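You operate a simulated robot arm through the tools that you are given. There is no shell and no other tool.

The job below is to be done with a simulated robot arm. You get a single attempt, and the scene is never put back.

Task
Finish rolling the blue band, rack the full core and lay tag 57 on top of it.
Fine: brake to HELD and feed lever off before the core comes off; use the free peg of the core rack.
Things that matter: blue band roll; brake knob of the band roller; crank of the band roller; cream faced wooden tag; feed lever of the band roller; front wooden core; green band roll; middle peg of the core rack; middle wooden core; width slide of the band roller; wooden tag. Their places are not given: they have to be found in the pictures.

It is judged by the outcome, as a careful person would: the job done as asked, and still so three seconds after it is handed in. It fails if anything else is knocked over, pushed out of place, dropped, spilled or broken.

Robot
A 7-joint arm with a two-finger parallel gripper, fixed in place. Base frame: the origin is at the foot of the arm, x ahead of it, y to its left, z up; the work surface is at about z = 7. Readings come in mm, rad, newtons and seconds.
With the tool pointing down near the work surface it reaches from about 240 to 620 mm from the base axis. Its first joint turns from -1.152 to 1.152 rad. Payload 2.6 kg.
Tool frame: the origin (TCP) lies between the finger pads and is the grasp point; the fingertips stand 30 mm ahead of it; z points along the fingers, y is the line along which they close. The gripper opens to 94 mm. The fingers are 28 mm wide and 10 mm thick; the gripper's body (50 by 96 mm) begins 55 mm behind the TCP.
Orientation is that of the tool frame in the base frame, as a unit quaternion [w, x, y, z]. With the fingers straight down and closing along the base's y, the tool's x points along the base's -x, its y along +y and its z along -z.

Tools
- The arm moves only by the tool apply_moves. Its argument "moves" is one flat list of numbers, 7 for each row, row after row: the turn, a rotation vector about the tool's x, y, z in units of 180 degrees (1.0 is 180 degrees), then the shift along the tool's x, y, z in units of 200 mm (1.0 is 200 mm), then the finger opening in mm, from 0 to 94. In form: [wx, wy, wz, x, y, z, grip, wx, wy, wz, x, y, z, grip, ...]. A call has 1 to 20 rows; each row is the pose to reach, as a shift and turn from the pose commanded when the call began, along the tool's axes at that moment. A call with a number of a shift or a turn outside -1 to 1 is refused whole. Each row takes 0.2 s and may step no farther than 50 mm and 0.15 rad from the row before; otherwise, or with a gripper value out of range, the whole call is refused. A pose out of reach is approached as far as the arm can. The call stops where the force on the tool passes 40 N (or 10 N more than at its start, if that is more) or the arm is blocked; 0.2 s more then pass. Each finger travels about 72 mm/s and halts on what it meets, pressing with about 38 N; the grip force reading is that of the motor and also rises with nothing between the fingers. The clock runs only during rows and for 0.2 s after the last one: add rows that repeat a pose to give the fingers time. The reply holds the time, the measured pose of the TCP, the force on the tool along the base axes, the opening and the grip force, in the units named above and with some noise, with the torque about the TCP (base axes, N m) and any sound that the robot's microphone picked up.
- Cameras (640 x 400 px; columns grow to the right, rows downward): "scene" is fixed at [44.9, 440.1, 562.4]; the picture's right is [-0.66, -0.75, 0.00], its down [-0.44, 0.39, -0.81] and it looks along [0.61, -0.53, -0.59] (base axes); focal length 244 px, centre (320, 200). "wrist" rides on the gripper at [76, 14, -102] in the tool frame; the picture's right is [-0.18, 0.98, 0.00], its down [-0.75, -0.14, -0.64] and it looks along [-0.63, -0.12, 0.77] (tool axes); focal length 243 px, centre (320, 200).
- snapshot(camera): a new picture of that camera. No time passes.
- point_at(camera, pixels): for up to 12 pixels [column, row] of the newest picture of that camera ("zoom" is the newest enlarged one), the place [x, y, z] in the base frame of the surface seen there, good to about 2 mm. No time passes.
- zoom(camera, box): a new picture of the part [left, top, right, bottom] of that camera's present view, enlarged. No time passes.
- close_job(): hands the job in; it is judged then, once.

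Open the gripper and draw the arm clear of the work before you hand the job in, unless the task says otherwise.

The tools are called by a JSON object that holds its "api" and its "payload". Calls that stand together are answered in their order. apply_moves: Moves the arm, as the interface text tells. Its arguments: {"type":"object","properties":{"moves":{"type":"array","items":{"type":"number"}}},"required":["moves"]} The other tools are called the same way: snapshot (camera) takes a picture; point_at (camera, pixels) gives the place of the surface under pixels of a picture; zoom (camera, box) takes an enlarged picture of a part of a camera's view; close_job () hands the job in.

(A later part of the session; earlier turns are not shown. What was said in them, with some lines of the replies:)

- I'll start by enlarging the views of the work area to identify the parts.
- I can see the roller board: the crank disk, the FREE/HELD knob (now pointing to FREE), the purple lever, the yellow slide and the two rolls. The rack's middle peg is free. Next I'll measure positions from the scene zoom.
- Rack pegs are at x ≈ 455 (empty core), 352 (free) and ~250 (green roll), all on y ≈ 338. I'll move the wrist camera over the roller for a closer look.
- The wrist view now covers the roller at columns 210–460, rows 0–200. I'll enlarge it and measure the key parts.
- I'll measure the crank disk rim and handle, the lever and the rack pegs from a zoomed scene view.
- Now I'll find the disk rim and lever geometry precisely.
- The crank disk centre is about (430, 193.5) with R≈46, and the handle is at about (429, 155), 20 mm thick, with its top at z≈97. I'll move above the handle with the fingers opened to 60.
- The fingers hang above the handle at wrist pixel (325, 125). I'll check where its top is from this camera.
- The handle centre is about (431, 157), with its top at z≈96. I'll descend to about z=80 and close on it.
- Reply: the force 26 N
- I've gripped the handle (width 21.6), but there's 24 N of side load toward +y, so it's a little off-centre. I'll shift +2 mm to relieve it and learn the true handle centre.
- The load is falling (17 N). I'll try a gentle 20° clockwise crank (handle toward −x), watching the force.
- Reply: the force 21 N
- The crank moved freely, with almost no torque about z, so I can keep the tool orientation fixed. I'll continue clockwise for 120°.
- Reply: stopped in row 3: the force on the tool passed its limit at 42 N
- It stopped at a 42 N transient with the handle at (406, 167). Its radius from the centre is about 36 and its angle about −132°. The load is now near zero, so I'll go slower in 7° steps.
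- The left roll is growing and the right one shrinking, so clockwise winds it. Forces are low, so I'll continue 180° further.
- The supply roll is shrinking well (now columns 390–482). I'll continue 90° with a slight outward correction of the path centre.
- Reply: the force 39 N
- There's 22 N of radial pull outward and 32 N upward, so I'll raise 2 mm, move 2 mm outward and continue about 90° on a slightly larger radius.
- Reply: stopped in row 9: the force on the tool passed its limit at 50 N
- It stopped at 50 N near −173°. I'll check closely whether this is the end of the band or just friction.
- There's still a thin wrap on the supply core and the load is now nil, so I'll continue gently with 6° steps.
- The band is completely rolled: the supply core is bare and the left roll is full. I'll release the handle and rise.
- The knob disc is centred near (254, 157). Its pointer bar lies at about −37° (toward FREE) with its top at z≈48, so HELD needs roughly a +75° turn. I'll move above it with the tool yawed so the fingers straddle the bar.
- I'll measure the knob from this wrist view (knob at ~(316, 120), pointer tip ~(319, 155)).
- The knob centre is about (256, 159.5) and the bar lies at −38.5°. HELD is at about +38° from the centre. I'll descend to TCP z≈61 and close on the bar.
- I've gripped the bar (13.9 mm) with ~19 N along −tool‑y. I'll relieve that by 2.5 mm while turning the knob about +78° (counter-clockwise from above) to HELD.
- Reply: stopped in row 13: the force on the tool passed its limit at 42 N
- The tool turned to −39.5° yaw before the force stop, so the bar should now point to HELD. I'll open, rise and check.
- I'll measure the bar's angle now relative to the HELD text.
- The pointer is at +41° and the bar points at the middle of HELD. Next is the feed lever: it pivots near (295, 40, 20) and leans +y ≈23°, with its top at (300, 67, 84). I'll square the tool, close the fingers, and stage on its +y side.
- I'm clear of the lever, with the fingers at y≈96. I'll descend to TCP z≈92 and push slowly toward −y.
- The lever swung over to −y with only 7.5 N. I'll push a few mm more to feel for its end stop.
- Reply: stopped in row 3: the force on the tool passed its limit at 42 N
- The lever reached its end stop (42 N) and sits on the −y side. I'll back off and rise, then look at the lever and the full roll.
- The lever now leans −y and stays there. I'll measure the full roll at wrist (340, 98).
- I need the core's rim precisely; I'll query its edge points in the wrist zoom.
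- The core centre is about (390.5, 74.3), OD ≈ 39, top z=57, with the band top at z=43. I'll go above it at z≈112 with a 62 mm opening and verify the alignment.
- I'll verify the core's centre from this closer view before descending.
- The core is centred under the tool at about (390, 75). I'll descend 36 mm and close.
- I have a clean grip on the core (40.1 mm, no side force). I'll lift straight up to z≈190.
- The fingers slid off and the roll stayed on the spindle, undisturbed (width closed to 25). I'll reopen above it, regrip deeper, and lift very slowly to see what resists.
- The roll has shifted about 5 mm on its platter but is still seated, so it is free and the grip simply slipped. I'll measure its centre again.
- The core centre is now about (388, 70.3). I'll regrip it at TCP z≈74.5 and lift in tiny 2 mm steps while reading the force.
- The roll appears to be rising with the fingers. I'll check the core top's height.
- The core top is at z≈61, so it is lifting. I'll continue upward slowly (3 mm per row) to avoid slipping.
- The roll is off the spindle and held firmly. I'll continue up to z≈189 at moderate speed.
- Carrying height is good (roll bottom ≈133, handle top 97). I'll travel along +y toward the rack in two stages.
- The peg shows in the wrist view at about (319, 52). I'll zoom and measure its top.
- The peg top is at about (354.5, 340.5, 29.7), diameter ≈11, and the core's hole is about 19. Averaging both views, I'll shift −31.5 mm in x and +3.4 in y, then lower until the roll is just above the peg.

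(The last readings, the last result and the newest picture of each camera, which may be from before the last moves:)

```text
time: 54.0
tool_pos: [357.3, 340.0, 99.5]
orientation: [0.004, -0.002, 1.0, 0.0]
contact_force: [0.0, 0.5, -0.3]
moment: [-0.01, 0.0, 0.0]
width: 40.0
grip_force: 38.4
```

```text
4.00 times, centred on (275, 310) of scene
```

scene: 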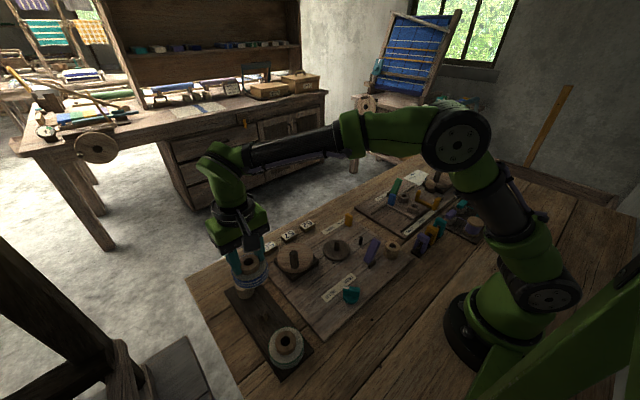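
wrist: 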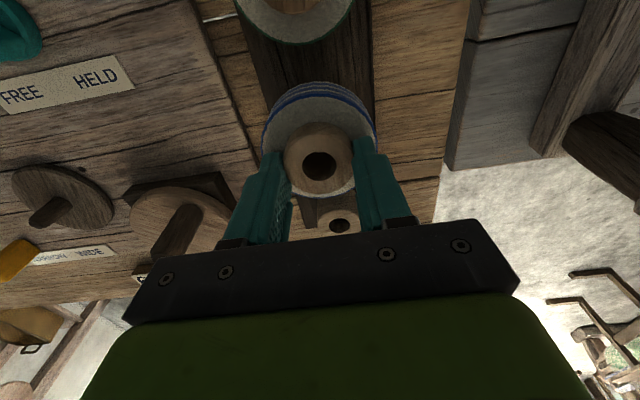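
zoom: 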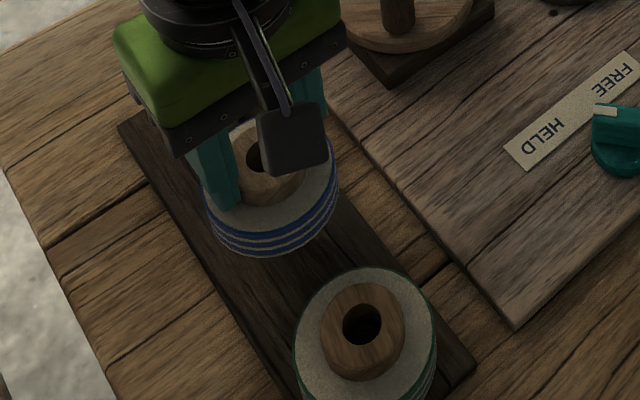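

The roll bottom is at about z=44, above the peg (30). I'll descend slowly 25 mm and watch the z force for rim-on-peg contact.

{"api": "apply_moves", "payload": {"moves": [0, 0, 0, 0, 0, 0.02, 10, 0, 0, 0, 0, 0, 0.04, 10, 0, 0, 0, 0, 0, 0.06, 10, 0, 0, 0, 0, 0, 0.075, 10, 0, 0, 0, 0, 0, 0.09, 10, 0, 0, 0, 0, 0, 0.1, 10, 0, 0, 0, 0, 0, 0.11, 10, 0, 0, 0, 0, 0, 0.12, 10]}}

{"api": "snapshot", "payload": {"camera": "wrist"}}

{"api": "point_at", "payload": {"camera": "wrist", "pixels": [[320, 188], [300, 140], [340, 140], [320, 110]]}}

{"api": "zoom", "payload": {"camera": "scene", "box": [225, 260, 325, 360]}}

```text
time: 55.8
tool_pos: [356.3, 340.0, 74.7]
orientation: [0.004, -0.003, 1.0, 0.001]
contact_force: [-0.5, -0.3, 0.4]
moment: [0.01, -0.02, 0.02]
width: 40.3
grip_force: 37.9
```

```text
taken
```

wrist: 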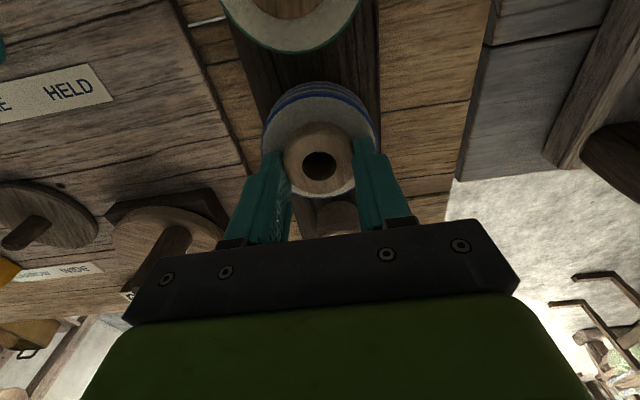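

```text
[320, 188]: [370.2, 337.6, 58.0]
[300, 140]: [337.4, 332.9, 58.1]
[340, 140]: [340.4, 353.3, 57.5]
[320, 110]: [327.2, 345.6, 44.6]
```

```text
4.00 times, centred on (275, 310) of scene
```

zoom: 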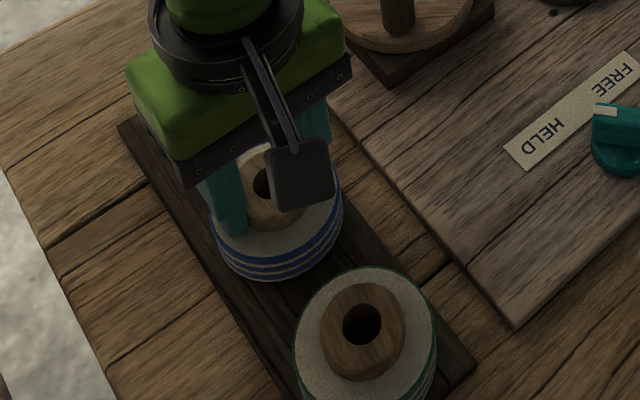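

The core top is at z=58, so its bottom (≈20) is already below the peg top with no force: it's threaded on the peg. I'll lower the last ~12 mm to the rack base.

{"api": "apply_moves", "payload": {"moves": [0, 0, 0, 0, 0, 0.015, 10, 0, 0, 0, 0, 0, 0.03, 10, 0, 0, 0, 0, 0, 0.042, 10, 0, 0, 0, 0, 0, 0.05, 10, 0, 0, 0, 0, 0, 0.057, 10, 0, 0, 0, 0, 0, 0.062, 10]}}

{"api": "snapshot", "payload": {"camera": "wrist"}}

{"api": "point_at", "payload": {"camera": "wrist", "pixels": [[320, 188], [300, 140], [340, 140], [320, 110]]}}

```text
time: 57.2
tool_pos: [357.8, 340.4, 62.1]
orientation: [0.004, -0.003, 1.0, 0.0]
contact_force: [0.5, -0.2, -0.7]
moment: [0.01, 0.02, 0.0]
width: 40.3
grip_force: 37.6
```

```text
taken
```

wrist: 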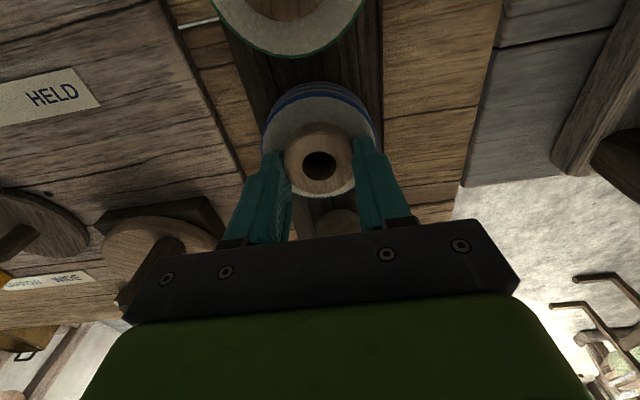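

```text
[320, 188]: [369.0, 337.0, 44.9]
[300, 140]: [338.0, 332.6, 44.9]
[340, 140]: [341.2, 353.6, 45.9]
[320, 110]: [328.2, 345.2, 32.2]
```

The core top is at z≈45, matching the other racked core, so it's seated within a millimetre. I'll lower 1 mm more, open gently and rise.

{"api": "apply_moves", "payload": {"moves": [0, 0, 0, 0, 0, 0.005, 10, 0, 0, 0, 0, 0, 0.005, 48, 0, 0, 0, 0, 0, 0.005, 54, 0, 0, 0, 0, 0, 0.005, 54, 0, 0, 0, 0, 0, -0.05, 54, 0, 0, 0, 0, 0, -0.15, 54, 0, 0, 0, 0, 0, -0.3, 54, 0, 0, 0, 0, 0, -0.5, 54, 0, 0, 0, 0, 0, -0.6, 54, 0, 0, 0, 0, 0, -0.6, 54]}}

{"api": "snapshot", "payload": {"camera": "wrist"}}

{"api": "zoom", "payload": {"camera": "scene", "box": [225, 260, 325, 390]}}

{"api": "zoom", "payload": {"camera": "scene", "box": [240, 210, 400, 310]}}

```text
time: 59.4
tool_pos: [353.6, 339.7, 182.4]
orientation: [0.004, -0.004, 1.0, 0.001]
contact_force: [0.0, 0.6, -0.1]
moment: [0.0, 0.01, 0.0]
width: 54.3
grip_force: 0.1
```

```text
taken
```

wrist: 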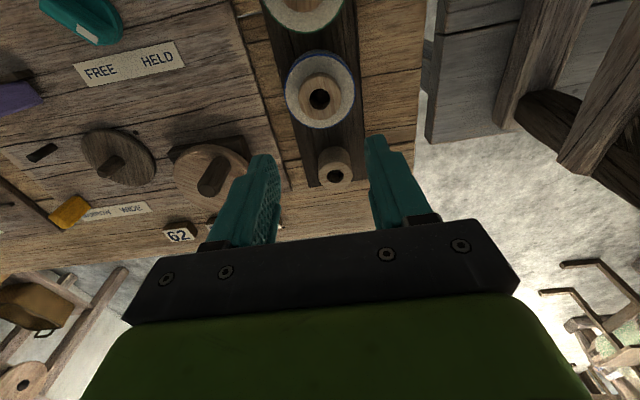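

```text
3.08 times, centred on (275, 325) of scene
```

zoom: 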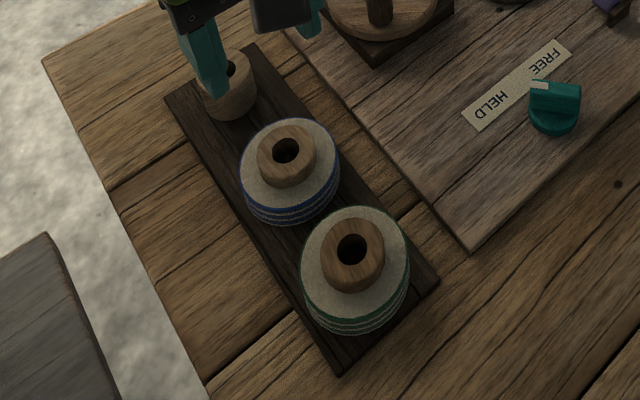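

```text
4.00 times, centred on (320, 260) of scene
```

zoom: 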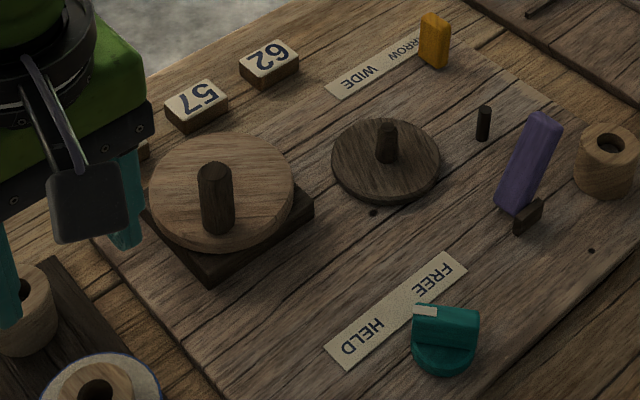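

The blue roll is seated on the middle peg between its neighbours. Tag 57 comes next, at about (531, 145), so I'll move over to look at it.

{"api": "apply_moves", "payload": {"moves": [0, 0, 0, -0.1217, -0.1617, 0, 60, 0, 0, 0, -0.2433, -0.3233, 0, 60, 0, 0, 0, -0.365, -0.485, 0, 60, 0, 0, 0, -0.4867, -0.6467, 0, 60, 0, 0, 0, -0.6083, -0.8083, 0, 60, 0, 0, 0, -0.73, -0.97, 0, 60, 0, 0, 0, -0.73, -0.97, 0, 60, 0, 0, 0, -0.73, -0.97, 0, 60]}}

{"api": "snapshot", "payload": {"camera": "wrist"}}

{"api": "zoom", "payload": {"camera": "scene", "box": [255, 210, 335, 260]}}

```text
time: 61.2
tool_pos: [499.6, 146.9, 184.0]
orientation: [0.004, -0.004, 1.0, 0.0]
contact_force: [0.2, 0.1, 0.0]
moment: [-0.01, -0.04, -0.05]
width: 59.9
grip_force: 0.0
```

```text
taken
```

wrist: 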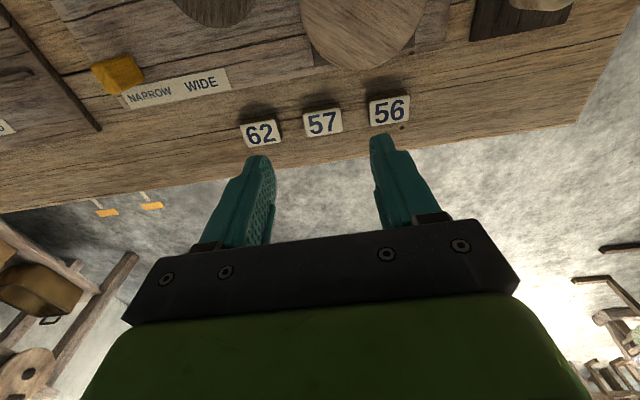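

```text
8.00 times, centred on (295, 235) of scene
```

zoom: 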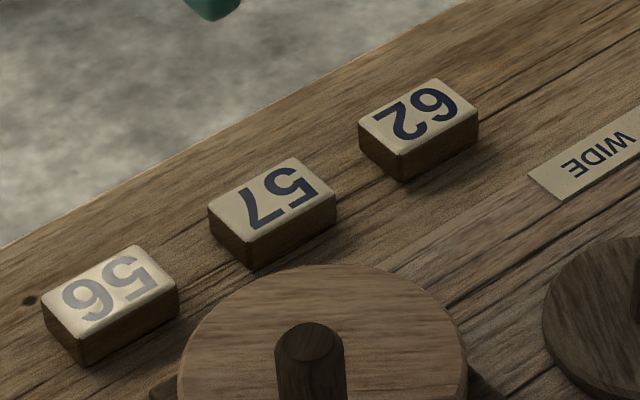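

Tag 57 is in the middle, at wrist (322, 122). I'll measure its corners.

{"api": "zoom", "payload": {"camera": "wrist", "box": [292, 95, 352, 145]}}

{"api": "zoom", "payload": {"camera": "wrist", "box": [292, 95, 352, 145]}}

```text
8.00 times, centred on (322, 120) of wrist
```

zoom: 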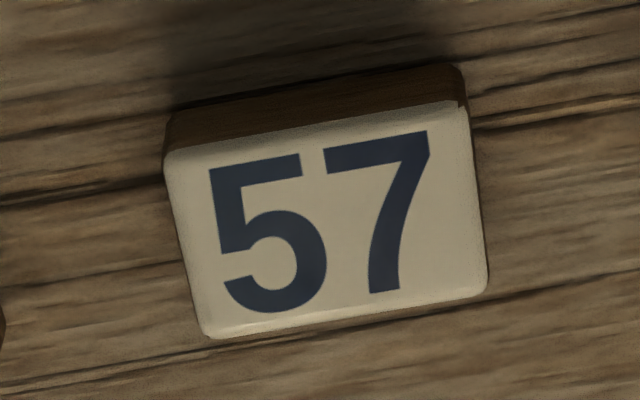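

```text
8.00 times, centred on (322, 120) of wrist
```

zoom: 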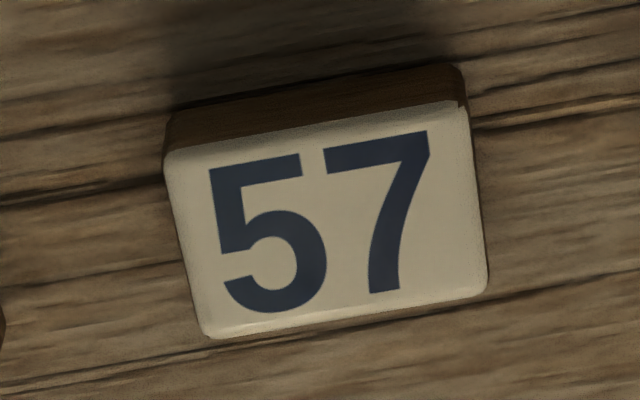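

{"api": "point_at", "payload": {"camera": "zoom", "pixels": [[172, 160], [460, 112], [482, 290], [210, 328], [325, 225], [175, 120], [455, 70], [185, 250], [472, 200], [320, 310]]}}

```text
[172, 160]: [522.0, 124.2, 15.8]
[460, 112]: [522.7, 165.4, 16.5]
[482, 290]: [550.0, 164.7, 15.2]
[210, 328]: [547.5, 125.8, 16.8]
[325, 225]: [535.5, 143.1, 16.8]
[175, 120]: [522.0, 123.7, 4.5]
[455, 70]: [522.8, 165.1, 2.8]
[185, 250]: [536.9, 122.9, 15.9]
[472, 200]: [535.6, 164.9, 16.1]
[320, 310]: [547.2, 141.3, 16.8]
```

Tag 57 spans x 522–549 and y 124–165 with its top at z≈16.5, so its centre is (535.5, 144.5). I'll move above it at z≈80 first.

{"api": "apply_moves", "payload": {"moves": [0, 0, 0, -0.06, -0.004, 0.17, 62, 0, 0, 0, -0.12, -0.008, 0.34, 62, 0, 0, 0, -0.1795, -0.012, 0.52, 62, 0, 0, 0, -0.1795, -0.012, 0.52, 62, 0, 0, 0, -0.1795, -0.012, 0.52, 62]}}

{"api": "snapshot", "payload": {"camera": "wrist"}}

{"api": "zoom", "payload": {"camera": "scene", "box": [255, 210, 335, 260]}}

```text
time: 62.4
tool_pos: [538.7, 146.1, 79.2]
orientation: [0.004, -0.003, 1.0, 0.0]
contact_force: [0.6, -0.4, -0.8]
moment: [0.02, 0.02, -0.02]
width: 61.9
grip_force: 0.1
```

```text
taken
```

wrist: 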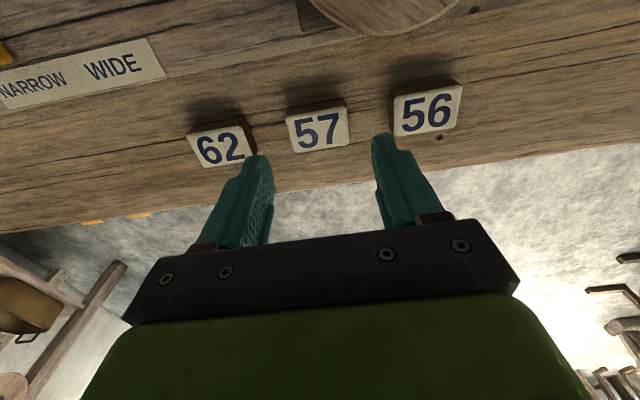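

```text
8.00 times, centred on (295, 235) of scene
```

zoom: 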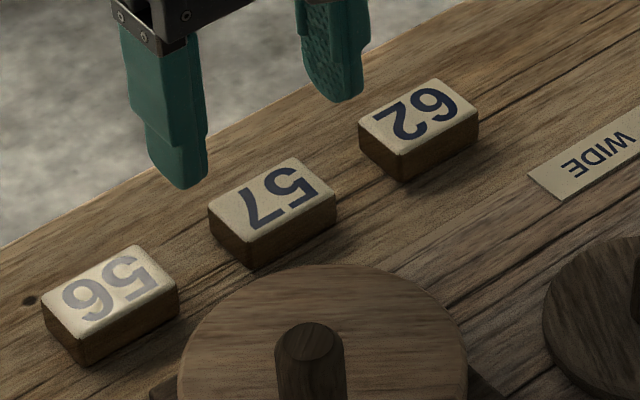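

{"api": "point_at", "payload": {"camera": "wrist", "pixels": [[319, 130], [289, 120], [345, 110], [350, 140], [295, 150]]}}

```text
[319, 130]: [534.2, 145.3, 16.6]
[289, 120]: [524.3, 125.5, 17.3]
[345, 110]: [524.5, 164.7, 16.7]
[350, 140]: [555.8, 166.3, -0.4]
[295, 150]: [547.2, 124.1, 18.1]
```

The tag centre is confirmed at (535.5, 145). I'll descend to TCP z≈35 and close on the 41 mm sides.

{"api": "apply_moves", "payload": {"moves": [0, 0, 0, 0.01, -0.005, 0.08, 62, 0, 0, 0, 0.01, -0.005, 0.16, 62, 0, 0, 0, 0.01, -0.005, 0.215, 62, 0, 0, 0, 0.01, -0.005, 0.22, 62, 0, 0, 0, 0.01, -0.005, 0.22, 62]}}

{"api": "zoom", "payload": {"camera": "scene", "box": [255, 210, 335, 260]}}

{"api": "snapshot", "payload": {"camera": "wrist"}}

```text
time: 63.6
tool_pos: [538.8, 145.0, 34.8]
orientation: [0.003, -0.003, 1.0, 0.0]
contact_force: [0.1, -0.7, 0.6]
moment: [-0.05, -0.04, 0.03]
width: 61.9
grip_force: 0.2
```

```text
8.00 times, centred on (295, 235) of scene
```

zoom: 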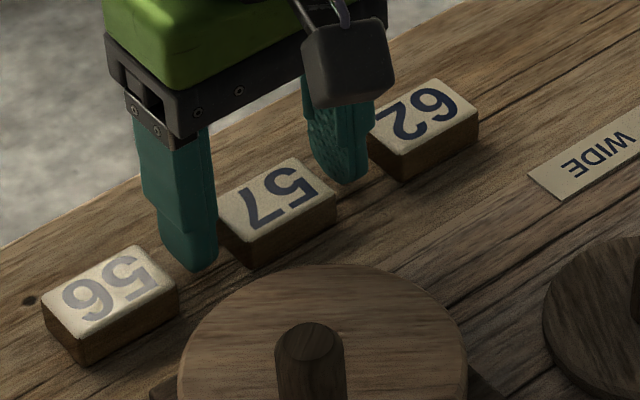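

```text
taken
```

wrist: 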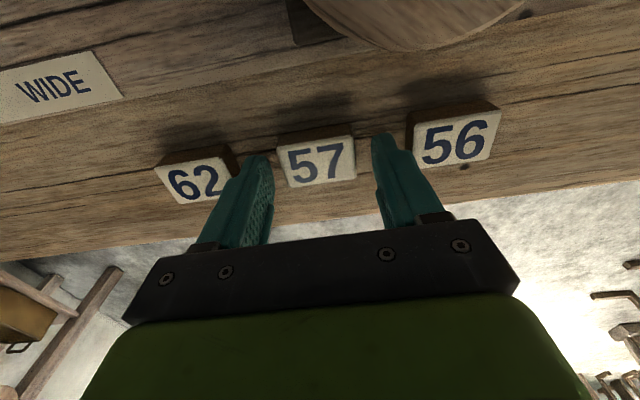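

The fingers straddle tag 57 with clearance from 56 and 62. I'll nudge 2.5 mm in −x, close, then lift slowly.

{"api": "apply_moves", "payload": {"moves": [0, 0, 0, 0.0125, 0, 0, 62, 0, 0, 0, 0.0125, 0, 0, 44, 0, 0, 0, 0.0125, 0, 0, 20, 0, 0, 0, 0.0125, 0, 0, 20, 0, 0, 0, 0.0125, 0, 0, 20, 0, 0, 0, 0.0125, 0, -0.01, 20, 0, 0, 0, 0.0125, 0, -0.025, 20, 0, 0, 0, 0.0125, 0, -0.045, 20]}}

{"api": "zoom", "payload": {"camera": "scene", "box": [255, 210, 335, 260]}}

{"api": "snapshot", "payload": {"camera": "wrist"}}

```text
time: 65.4
tool_pos: [535.0, 143.9, 45.4]
orientation: [0.003, -0.003, 1.0, 0.001]
contact_force: [1.4, 0.8, -0.4]
moment: [0.02, -0.01, 0.0]
width: 42.5
grip_force: 37.8
```

```text
8.00 times, centred on (295, 235) of scene
```

zoom: 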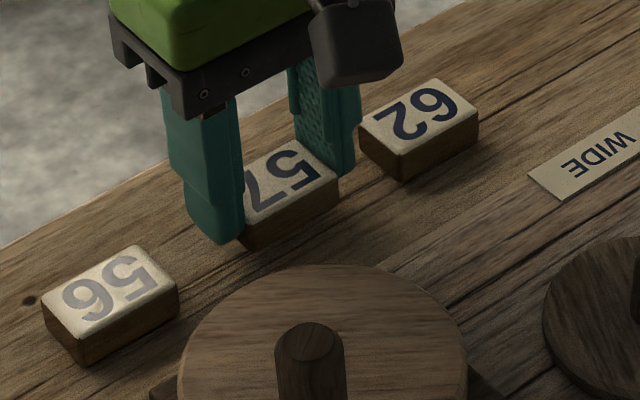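

```text
taken
```

wrist: 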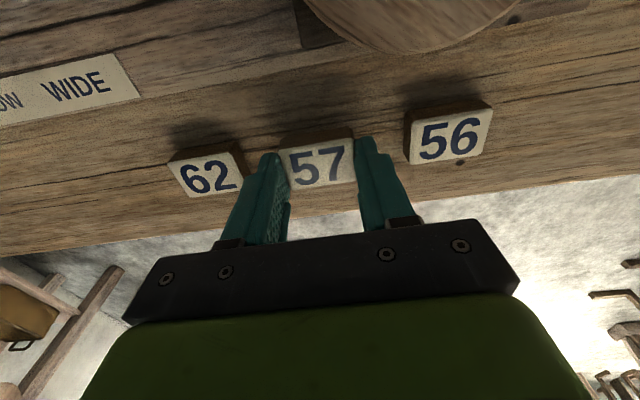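

Tag 57 is held (42.5 mm) and rising. I'll lift to z≈190.

{"api": "apply_moves", "payload": {"moves": [0, 0, 0, 0, 0, -0.02, 20, 0, 0, 0, 0, 0, -0.055, 20, 0, 0, 0, 0, 0, -0.105, 20, 0, 0, 0, 0, 0, -0.165, 20, 0, 0, 0, 0, 0, -0.225, 20, 0, 0, 0, 0, 0, -0.285, 20, 0, 0, 0, 0, 0, -0.345, 20, 0, 0, 0, 0, 0, -0.405, 20, 0, 0, 0, 0, 0, -0.465, 20, 0, 0, 0, 0, 0, -0.525, 20, 0, 0, 0, 0, 0, -0.585, 20, 0, 0, 0, 0, 0, -0.64, 20, 0, 0, 0, 0, 0, -0.69, 20, 0, 0, 0, 0, 0, -0.72, 20]}}

{"api": "snapshot", "payload": {"camera": "wrist"}}

{"api": "zoom", "payload": {"camera": "scene", "box": [225, 280, 325, 350]}}

{"api": "point_at", "payload": {"camera": "zoom", "pixels": [[270, 100], [275, 150], [320, 105], [228, 112], [318, 150], [250, 85]]}}

```text
time: 68.4
tool_pos: [534.4, 142.9, 187.6]
orientation: [0.004, -0.002, 1.0, 0.001]
contact_force: [-0.6, 0.0, 0.2]
moment: [-0.02, 0.02, 0.01]
width: 42.5
grip_force: 38.1
```

```text
taken
```

wrist: 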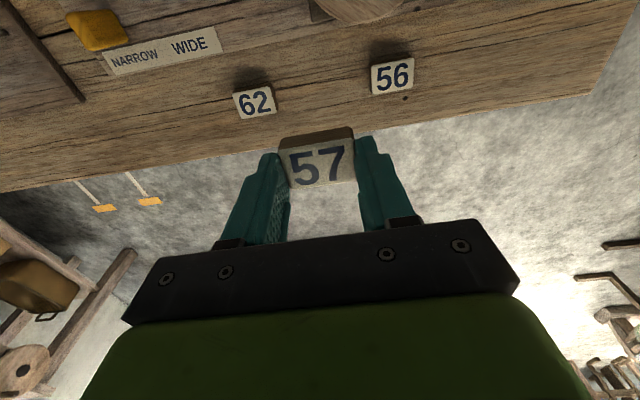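

```text
5.71 times, centred on (275, 315) of scene
```

zoom: 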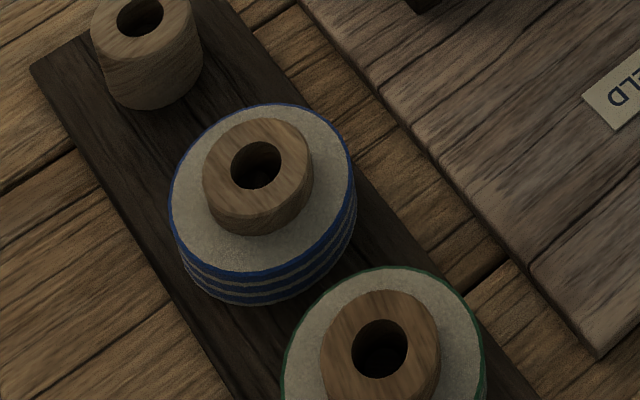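

```text
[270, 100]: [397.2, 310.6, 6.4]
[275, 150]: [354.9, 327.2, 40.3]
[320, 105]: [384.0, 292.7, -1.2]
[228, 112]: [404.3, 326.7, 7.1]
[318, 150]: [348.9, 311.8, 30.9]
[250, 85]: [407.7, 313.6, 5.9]
```

{"api": "point_at", "payload": {"camera": "zoom", "pixels": [[209, 180], [308, 165], [270, 123], [240, 214], [225, 145], [295, 205], [365, 300], [420, 330]]}}

```text
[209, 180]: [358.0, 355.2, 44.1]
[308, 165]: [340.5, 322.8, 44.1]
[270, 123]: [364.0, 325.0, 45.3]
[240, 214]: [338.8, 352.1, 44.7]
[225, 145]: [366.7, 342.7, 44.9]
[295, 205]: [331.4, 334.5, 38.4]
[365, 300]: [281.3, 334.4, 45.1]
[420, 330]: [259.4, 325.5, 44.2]
```

The racked core's top is centred at about (350.5, 338.8) at z≈44.5. I'll carry the tag over to a staging point just beyond it at z≈188.

{"api": "apply_moves", "payload": {"moves": [0, 0, 0, 0.0144, 0.0196, 0, 20, 0, 0, 0, 0.0433, 0.0587, 0, 20, 0, 0, 0, 0.0866, 0.1174, 0, 20, 0, 0, 0, 0.13, 0.176, 0, 20, 0, 0, 0, 0.1733, 0.2347, 0, 20, 0, 0, 0, 0.2238, 0.3032, 0, 20, 0, 0, 0, 0.2744, 0.3716, 0, 20, 0, 0, 0, 0.3249, 0.4401, 0, 20, 0, 0, 0, 0.3754, 0.5086, 0, 20, 0, 0, 0, 0.426, 0.577, 0, 20, 0, 0, 0, 0.4765, 0.6455, 0, 20, 0, 0, 0, 0.5271, 0.7139, 0, 20, 0, 0, 0, 0.5704, 0.7726, 0, 20, 0, 0, 0, 0.6137, 0.8313, 0, 20, 0, 0, 0, 0.6498, 0.8802, 0, 20, 0, 0, 0, 0.6787, 0.9193, 0, 20, 0, 0, 0, 0.7003, 0.9487, 0, 20, 0, 0, 0, 0.7148, 0.9682, 0, 20, 0, 0, 0, 0.722, 0.978, 0, 20, 0, 0, 0, 0.722, 0.978, 0, 20]}}

{"api": "snapshot", "payload": {"camera": "wrist"}}

{"api": "zoom", "payload": {"camera": "wrist", "box": [260, 20, 380, 120]}}

```text
time: 72.6
tool_pos: [390.3, 339.7, 187.4]
orientation: [0.004, -0.004, 1.0, 0.0]
contact_force: [0.2, 0.3, -0.2]
moment: [0.01, 0.0, 0.0]
width: 42.6
grip_force: 37.9
```

```text
taken
```

wrist: 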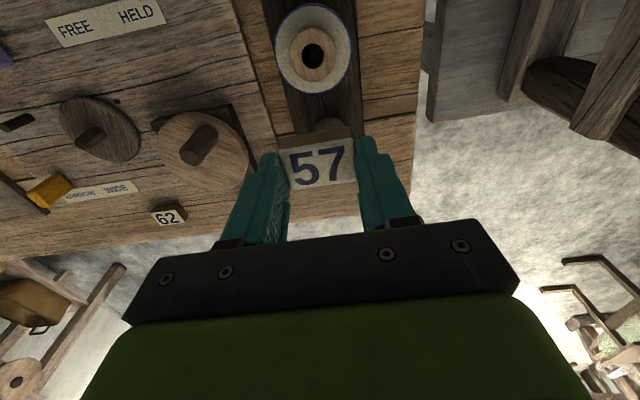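

```text
4.00 times, centred on (320, 70) of wrist
```

zoom: 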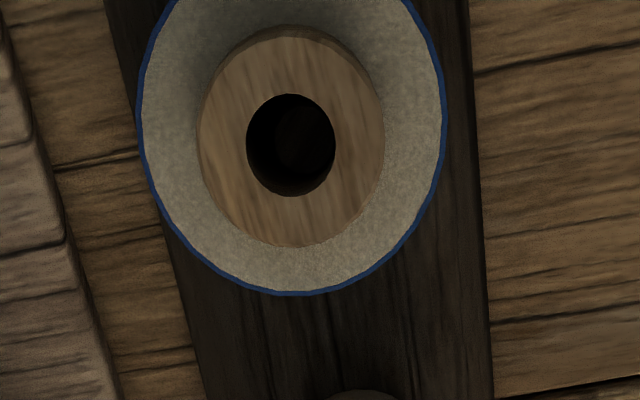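

{"api": "point_at", "payload": {"camera": "zoom", "pixels": [[202, 135], [380, 135], [290, 240], [292, 42], [230, 215], [360, 215], [225, 65], [360, 65]]}}

{"api": "point_at", "payload": {"camera": "wrist", "pixels": [[282, 152], [352, 142], [355, 180], [292, 187], [318, 165]]}}

```text
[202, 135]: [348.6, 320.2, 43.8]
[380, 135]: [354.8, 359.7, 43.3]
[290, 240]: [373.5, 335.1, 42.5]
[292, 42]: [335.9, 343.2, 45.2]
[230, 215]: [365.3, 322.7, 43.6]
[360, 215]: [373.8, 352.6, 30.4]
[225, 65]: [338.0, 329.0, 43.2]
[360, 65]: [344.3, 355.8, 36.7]
```

```text
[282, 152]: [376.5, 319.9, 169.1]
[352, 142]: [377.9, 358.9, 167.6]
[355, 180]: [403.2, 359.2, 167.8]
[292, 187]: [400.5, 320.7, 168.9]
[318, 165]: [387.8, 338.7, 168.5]
```

In the wrist view the core is −35 mm from the tag; via the scene it is −39.5. I'll move −37 mm in x and lower until the tag bottom is about 10 mm above the core, then check.

{"api": "apply_moves", "payload": {"moves": [0, 0, 0, 0.04, 0, 0, 20, 0, 0, 0, 0.1, 0, 0, 20, 0, 0, 0, 0.155, 0, 0, 20, 0, 0, 0, 0.185, 0, 0.01, 20, 0, 0, 0, 0.185, 0, 0.05, 20, 0, 0, 0, 0.185, 0, 0.1, 20, 0, 0, 0, 0.185, 0, 0.15, 20, 0, 0, 0, 0.185, 0, 0.2, 20, 0, 0, 0, 0.185, 0, 0.25, 20, 0, 0, 0, 0.185, 0, 0.3, 20, 0, 0, 0, 0.185, 0, 0.35, 20, 0, 0, 0, 0.185, 0, 0.4, 20, 0, 0, 0, 0.185, 0, 0.44, 20, 0, 0, 0, 0.185, 0, 0.475, 20, 0, 0, 0, 0.185, 0, 0.485, 20, 0, 0, 0, 0.185, 0, 0.485, 20]}}

{"api": "snapshot", "payload": {"camera": "wrist"}}

{"api": "zoom", "payload": {"camera": "wrist", "box": [250, 60, 390, 200]}}

{"api": "zoom", "payload": {"camera": "scene", "box": [235, 270, 315, 340]}}

```text
time: 76.0
tool_pos: [351.5, 337.8, 89.9]
orientation: [0.003, -0.003, 1.0, 0.0]
contact_force: [0.6, -0.3, -0.3]
moment: [0.0, -0.04, -0.04]
width: 42.2
grip_force: 38.5
```

```text
taken
```

wrist: 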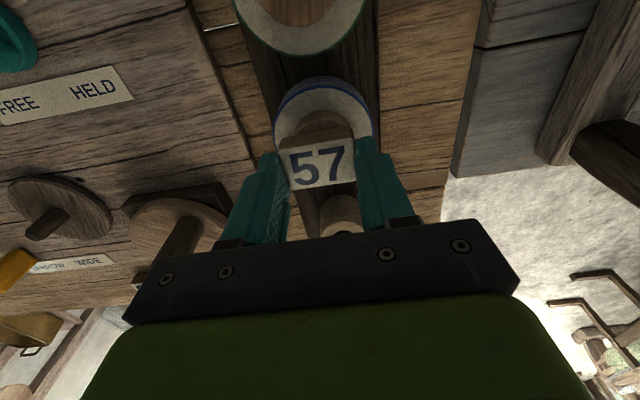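

```text
2.86 times, centred on (320, 130) of wrist
```

zoom: 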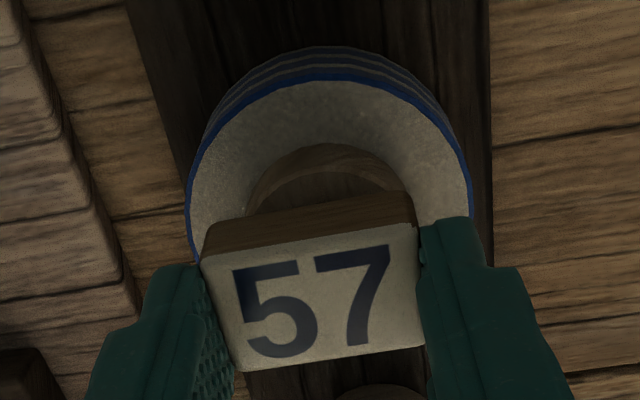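

```text
5.71 times, centred on (275, 305) of scene
```

zoom: 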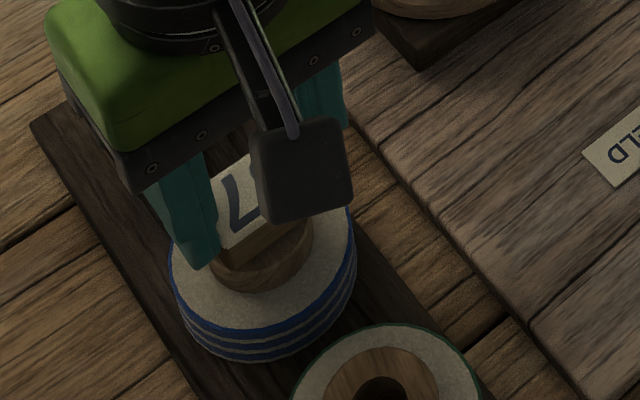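

{"api": "point_at", "payload": {"camera": "wrist", "pixels": [[275.5, 140.5], [371, 135], [321.7, 90], [320, 124], [296.5, 133], [340, 128], [281, 152], [350, 142], [354, 178], [293, 186]]}}

```text
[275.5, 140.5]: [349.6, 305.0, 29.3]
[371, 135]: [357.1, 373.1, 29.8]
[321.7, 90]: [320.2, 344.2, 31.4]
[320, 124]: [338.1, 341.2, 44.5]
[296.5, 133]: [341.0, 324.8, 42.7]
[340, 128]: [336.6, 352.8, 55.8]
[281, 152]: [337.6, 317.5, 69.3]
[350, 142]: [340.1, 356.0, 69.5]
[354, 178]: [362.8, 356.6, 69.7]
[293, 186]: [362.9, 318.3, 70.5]
```

The tag is about 2–3 mm toward −x and 1–2 mm toward −y of the roll centre. I'll correct by (+2, +1.2) and lower 8.5 mm slowly.

{"api": "apply_moves", "payload": {"moves": [0, 0, 0, -0.01, 0.006, 0, 20, 0, 0, 0, -0.01, 0.006, 0.01, 20, 0, 0, 0, -0.01, 0.006, 0.02, 20, 0, 0, 0, -0.01, 0.006, 0.028, 20, 0, 0, 0, -0.01, 0.006, 0.034, 20, 0, 0, 0, -0.01, 0.006, 0.039, 20, 0, 0, 0, -0.01, 0.006, 0.043, 20, 0, 0, 0, -0.01, 0.006, 0.043, 20]}}

{"api": "snapshot", "payload": {"camera": "wrist"}}

{"api": "point_at", "payload": {"camera": "wrist", "pixels": [[281, 152], [350, 142], [354, 178], [293, 186], [318, 168]]}}

{"api": "zoom", "payload": {"camera": "scene", "box": [235, 270, 315, 340]}}

```text
time: 77.8
tool_pos: [353.9, 341.0, 81.4]
orientation: [0.004, -0.003, 1.0, 0.001]
contact_force: [-0.6, 0.2, -0.1]
moment: [0.0, 0.0, 0.02]
width: 42.2
grip_force: 38.1
```

```text
taken
```

wrist: 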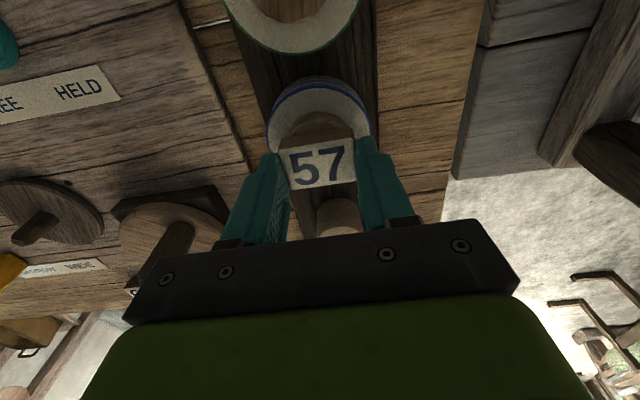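

```text
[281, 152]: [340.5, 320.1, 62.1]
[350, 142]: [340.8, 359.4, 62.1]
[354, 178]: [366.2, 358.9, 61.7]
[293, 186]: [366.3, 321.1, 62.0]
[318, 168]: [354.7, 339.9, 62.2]
```

```text
5.71 times, centred on (275, 305) of scene
```

zoom: 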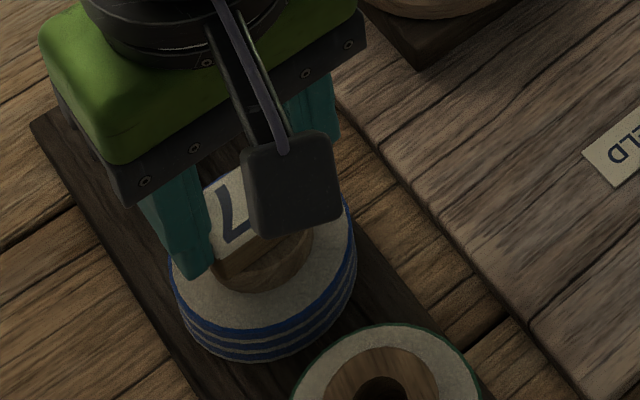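

The tag bottom is now ~1 mm above the core, centred at about (353, 340). I'll lower 1.2 mm more and open the fingers gently.

{"api": "apply_moves", "payload": {"moves": [0, 0, 0, 0, 0, 0.003, 20, 0, 0, 0, 0, 0, 0.006, 20, 0, 0, 0, 0, 0, 0.006, 20]}}

{"api": "apply_moves", "payload": {"moves": [0, 0, 0, 0, 0, 0, 44, 0, 0, 0, 0, 0, 0, 48, 0, 0, 0, 0, 0, 0, 54, 0, 0, 0, 0, 0, 0, 58, 0, 0, 0, 0, 0, 0, 58]}}

{"api": "snapshot", "payload": {"camera": "wrist"}}

{"api": "zoom", "payload": {"camera": "scene", "box": [235, 270, 315, 340]}}

```text
time: 78.6
tool_pos: [355.6, 340.5, 80.3]
orientation: [0.004, -0.003, 1.0, 0.001]
contact_force: [0.2, -0.6, 4.4]
moment: [-0.04, 0.07, 0.02]
width: 42.6
grip_force: 38.4
```

```text
time: 79.8
tool_pos: [356.0, 340.7, 80.4]
orientation: [0.003, -0.003, 1.0, 0.0]
contact_force: [-0.7, -0.8, 0.1]
moment: [-0.01, -0.03, 0.02]
width: 58.1
grip_force: 0.0
```

```text
taken
```

wrist: 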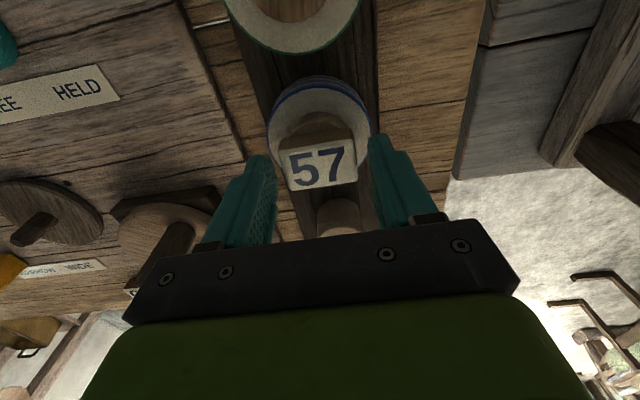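

```text
5.71 times, centred on (275, 305) of scene
```

zoom: 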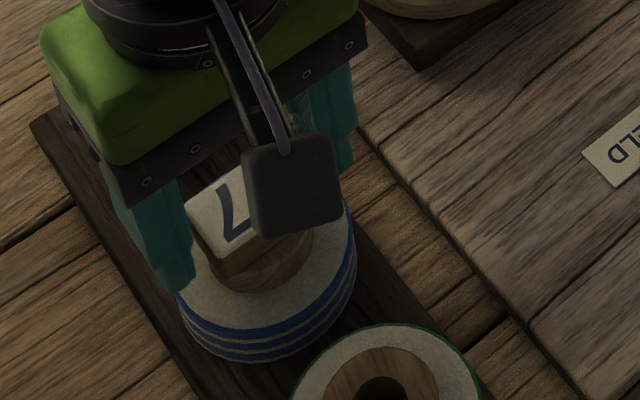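

Contact was felt (4.4 N up) and the tag rests on the core. I'll rise straight up and draw clear.

{"api": "apply_moves", "payload": {"moves": [0, 0, 0, 0, 0, -0.03, 58, 0, 0, 0, 0, 0, -0.1, 58, 0, 0, 0, 0, 0, -0.2, 58, 0, 0, 0, 0, 0, -0.35, 58, 0, 0, 0, 0, 0, -0.55, 58, 0, 0, 0, 0, 0, -0.75, 58, 0, 0, 0, 0, 0, -0.9, 58, 0, 0, 0, 0, 0, -0.9, 58]}}

{"api": "snapshot", "payload": {"camera": "wrist"}}

{"api": "zoom", "payload": {"camera": "scene", "box": [235, 270, 315, 340]}}

{"api": "snapshot", "payload": {"camera": "scene"}}

```text
time: 81.6
tool_pos: [352.5, 337.6, 257.4]
orientation: [0.005, -0.004, 1.0, 0.0]
contact_force: [0.7, 0.0, 0.3]
moment: [-0.01, -0.02, 0.0]
width: 58.0
grip_force: 0.1
```

```text
taken
```

wrist: 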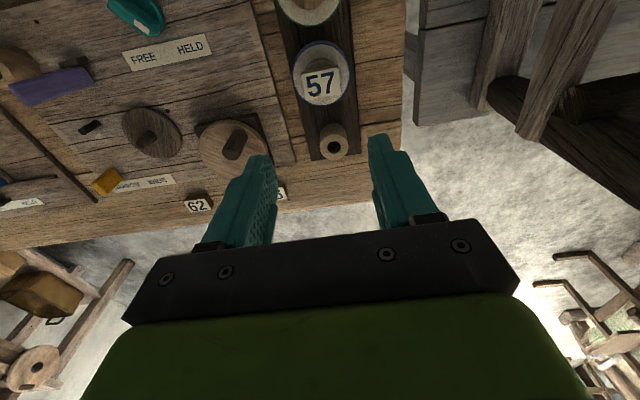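

```text
5.71 times, centred on (275, 305) of scene
```

zoom: 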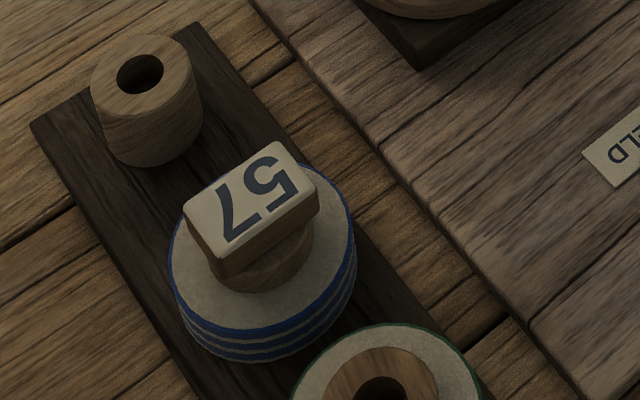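

```text
taken
```

scene: 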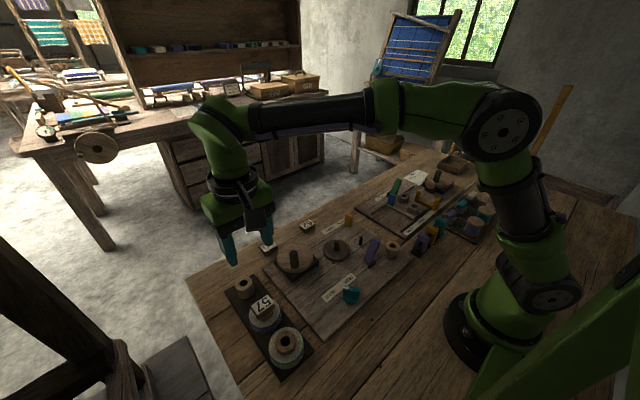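

Tag 57 lies on the blue roll's core. I'll verify it is level and well supported, and check the knob and lever once more.

{"api": "zoom", "payload": {"camera": "scene", "box": [235, 270, 315, 340]}}

{"api": "point_at", "payload": {"camera": "zoom", "pixels": [[190, 212], [276, 147], [314, 190], [225, 250], [250, 200], [265, 275], [230, 300], [330, 215]]}}

{"api": "zoom", "payload": {"camera": "scene", "box": [280, 210, 420, 310]}}

```text
5.71 times, centred on (275, 305) of scene
```

zoom: 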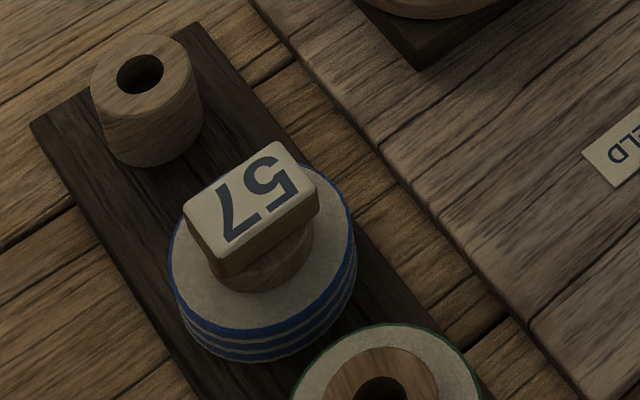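

```text
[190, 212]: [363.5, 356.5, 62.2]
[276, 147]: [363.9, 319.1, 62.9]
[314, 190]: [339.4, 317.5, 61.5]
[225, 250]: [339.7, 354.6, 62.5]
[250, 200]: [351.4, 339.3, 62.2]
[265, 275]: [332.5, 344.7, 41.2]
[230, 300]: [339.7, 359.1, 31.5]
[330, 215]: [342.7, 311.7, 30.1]
```

```text
4.00 times, centred on (350, 260) of scene
```

zoom: 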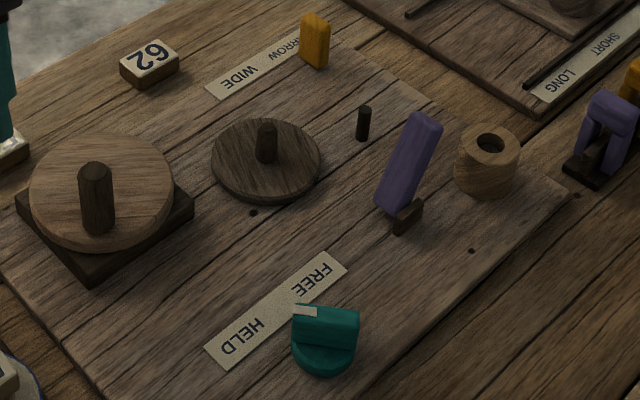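

The tag is level (62.2±0.7), centred on the core within 2 mm. The knob is at HELD and the lever is off. I'll draw the arm further up with the gripper open, then hand in.

{"api": "apply_moves", "payload": {"moves": [0, 0, 0, 0.1, -0.05, -0.15, 90, 0, 0, 0, 0.2, -0.1, -0.3, 90, 0, 0, 0, 0.3, -0.2, -0.4, 90, 0, 0, 0, 0.3, -0.2, -0.4, 90, 0, 0, 0, 0.3, -0.2, -0.4, 90]}}

{"api": "snapshot", "payload": {"camera": "scene"}}

```text
time: 82.8
tool_pos: [290.8, 298.0, 339.1]
orientation: [0.003, -0.003, 1.0, -0.001]
contact_force: [-0.3, 0.6, -0.5]
moment: [0.03, 0.0, 0.01]
width: 90.2
grip_force: 0.2
```

```text
taken
```

scene: 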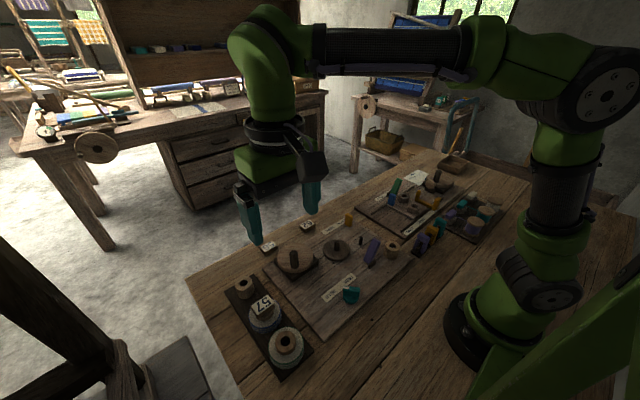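

The last picture shows the tag still lying on the racked blue roll at (262, 305), everything else in place, and the arm clear and open. I'm handing the job in.

{"api": "close_job", "payload": {}}

```text
The job is handed in.
```

The blue band is fully rolled, the full core is on the rack's middle peg, and tag 57 lies flat on top of it. I handed the job in with the gripper open and the arm clear; the judgement hasn't come back.

- **Order:** I turned the brake to HELD and pushed the feed lever to its other end stop before the core came off. The lever has no markings, so I took the opposite end from where it started as off.
- **Slip on the first lift:** The fingers slid off the core once and the roll shifted about 5 mm on its spindle. It stayed seated, and the second, slower lift worked.
- **Final check:** The tag is level and within about 2 mm of the core's centre. Tags 56 and 62, the green roll, the empty cores and the width slide looked undisturbed in the last pictures.
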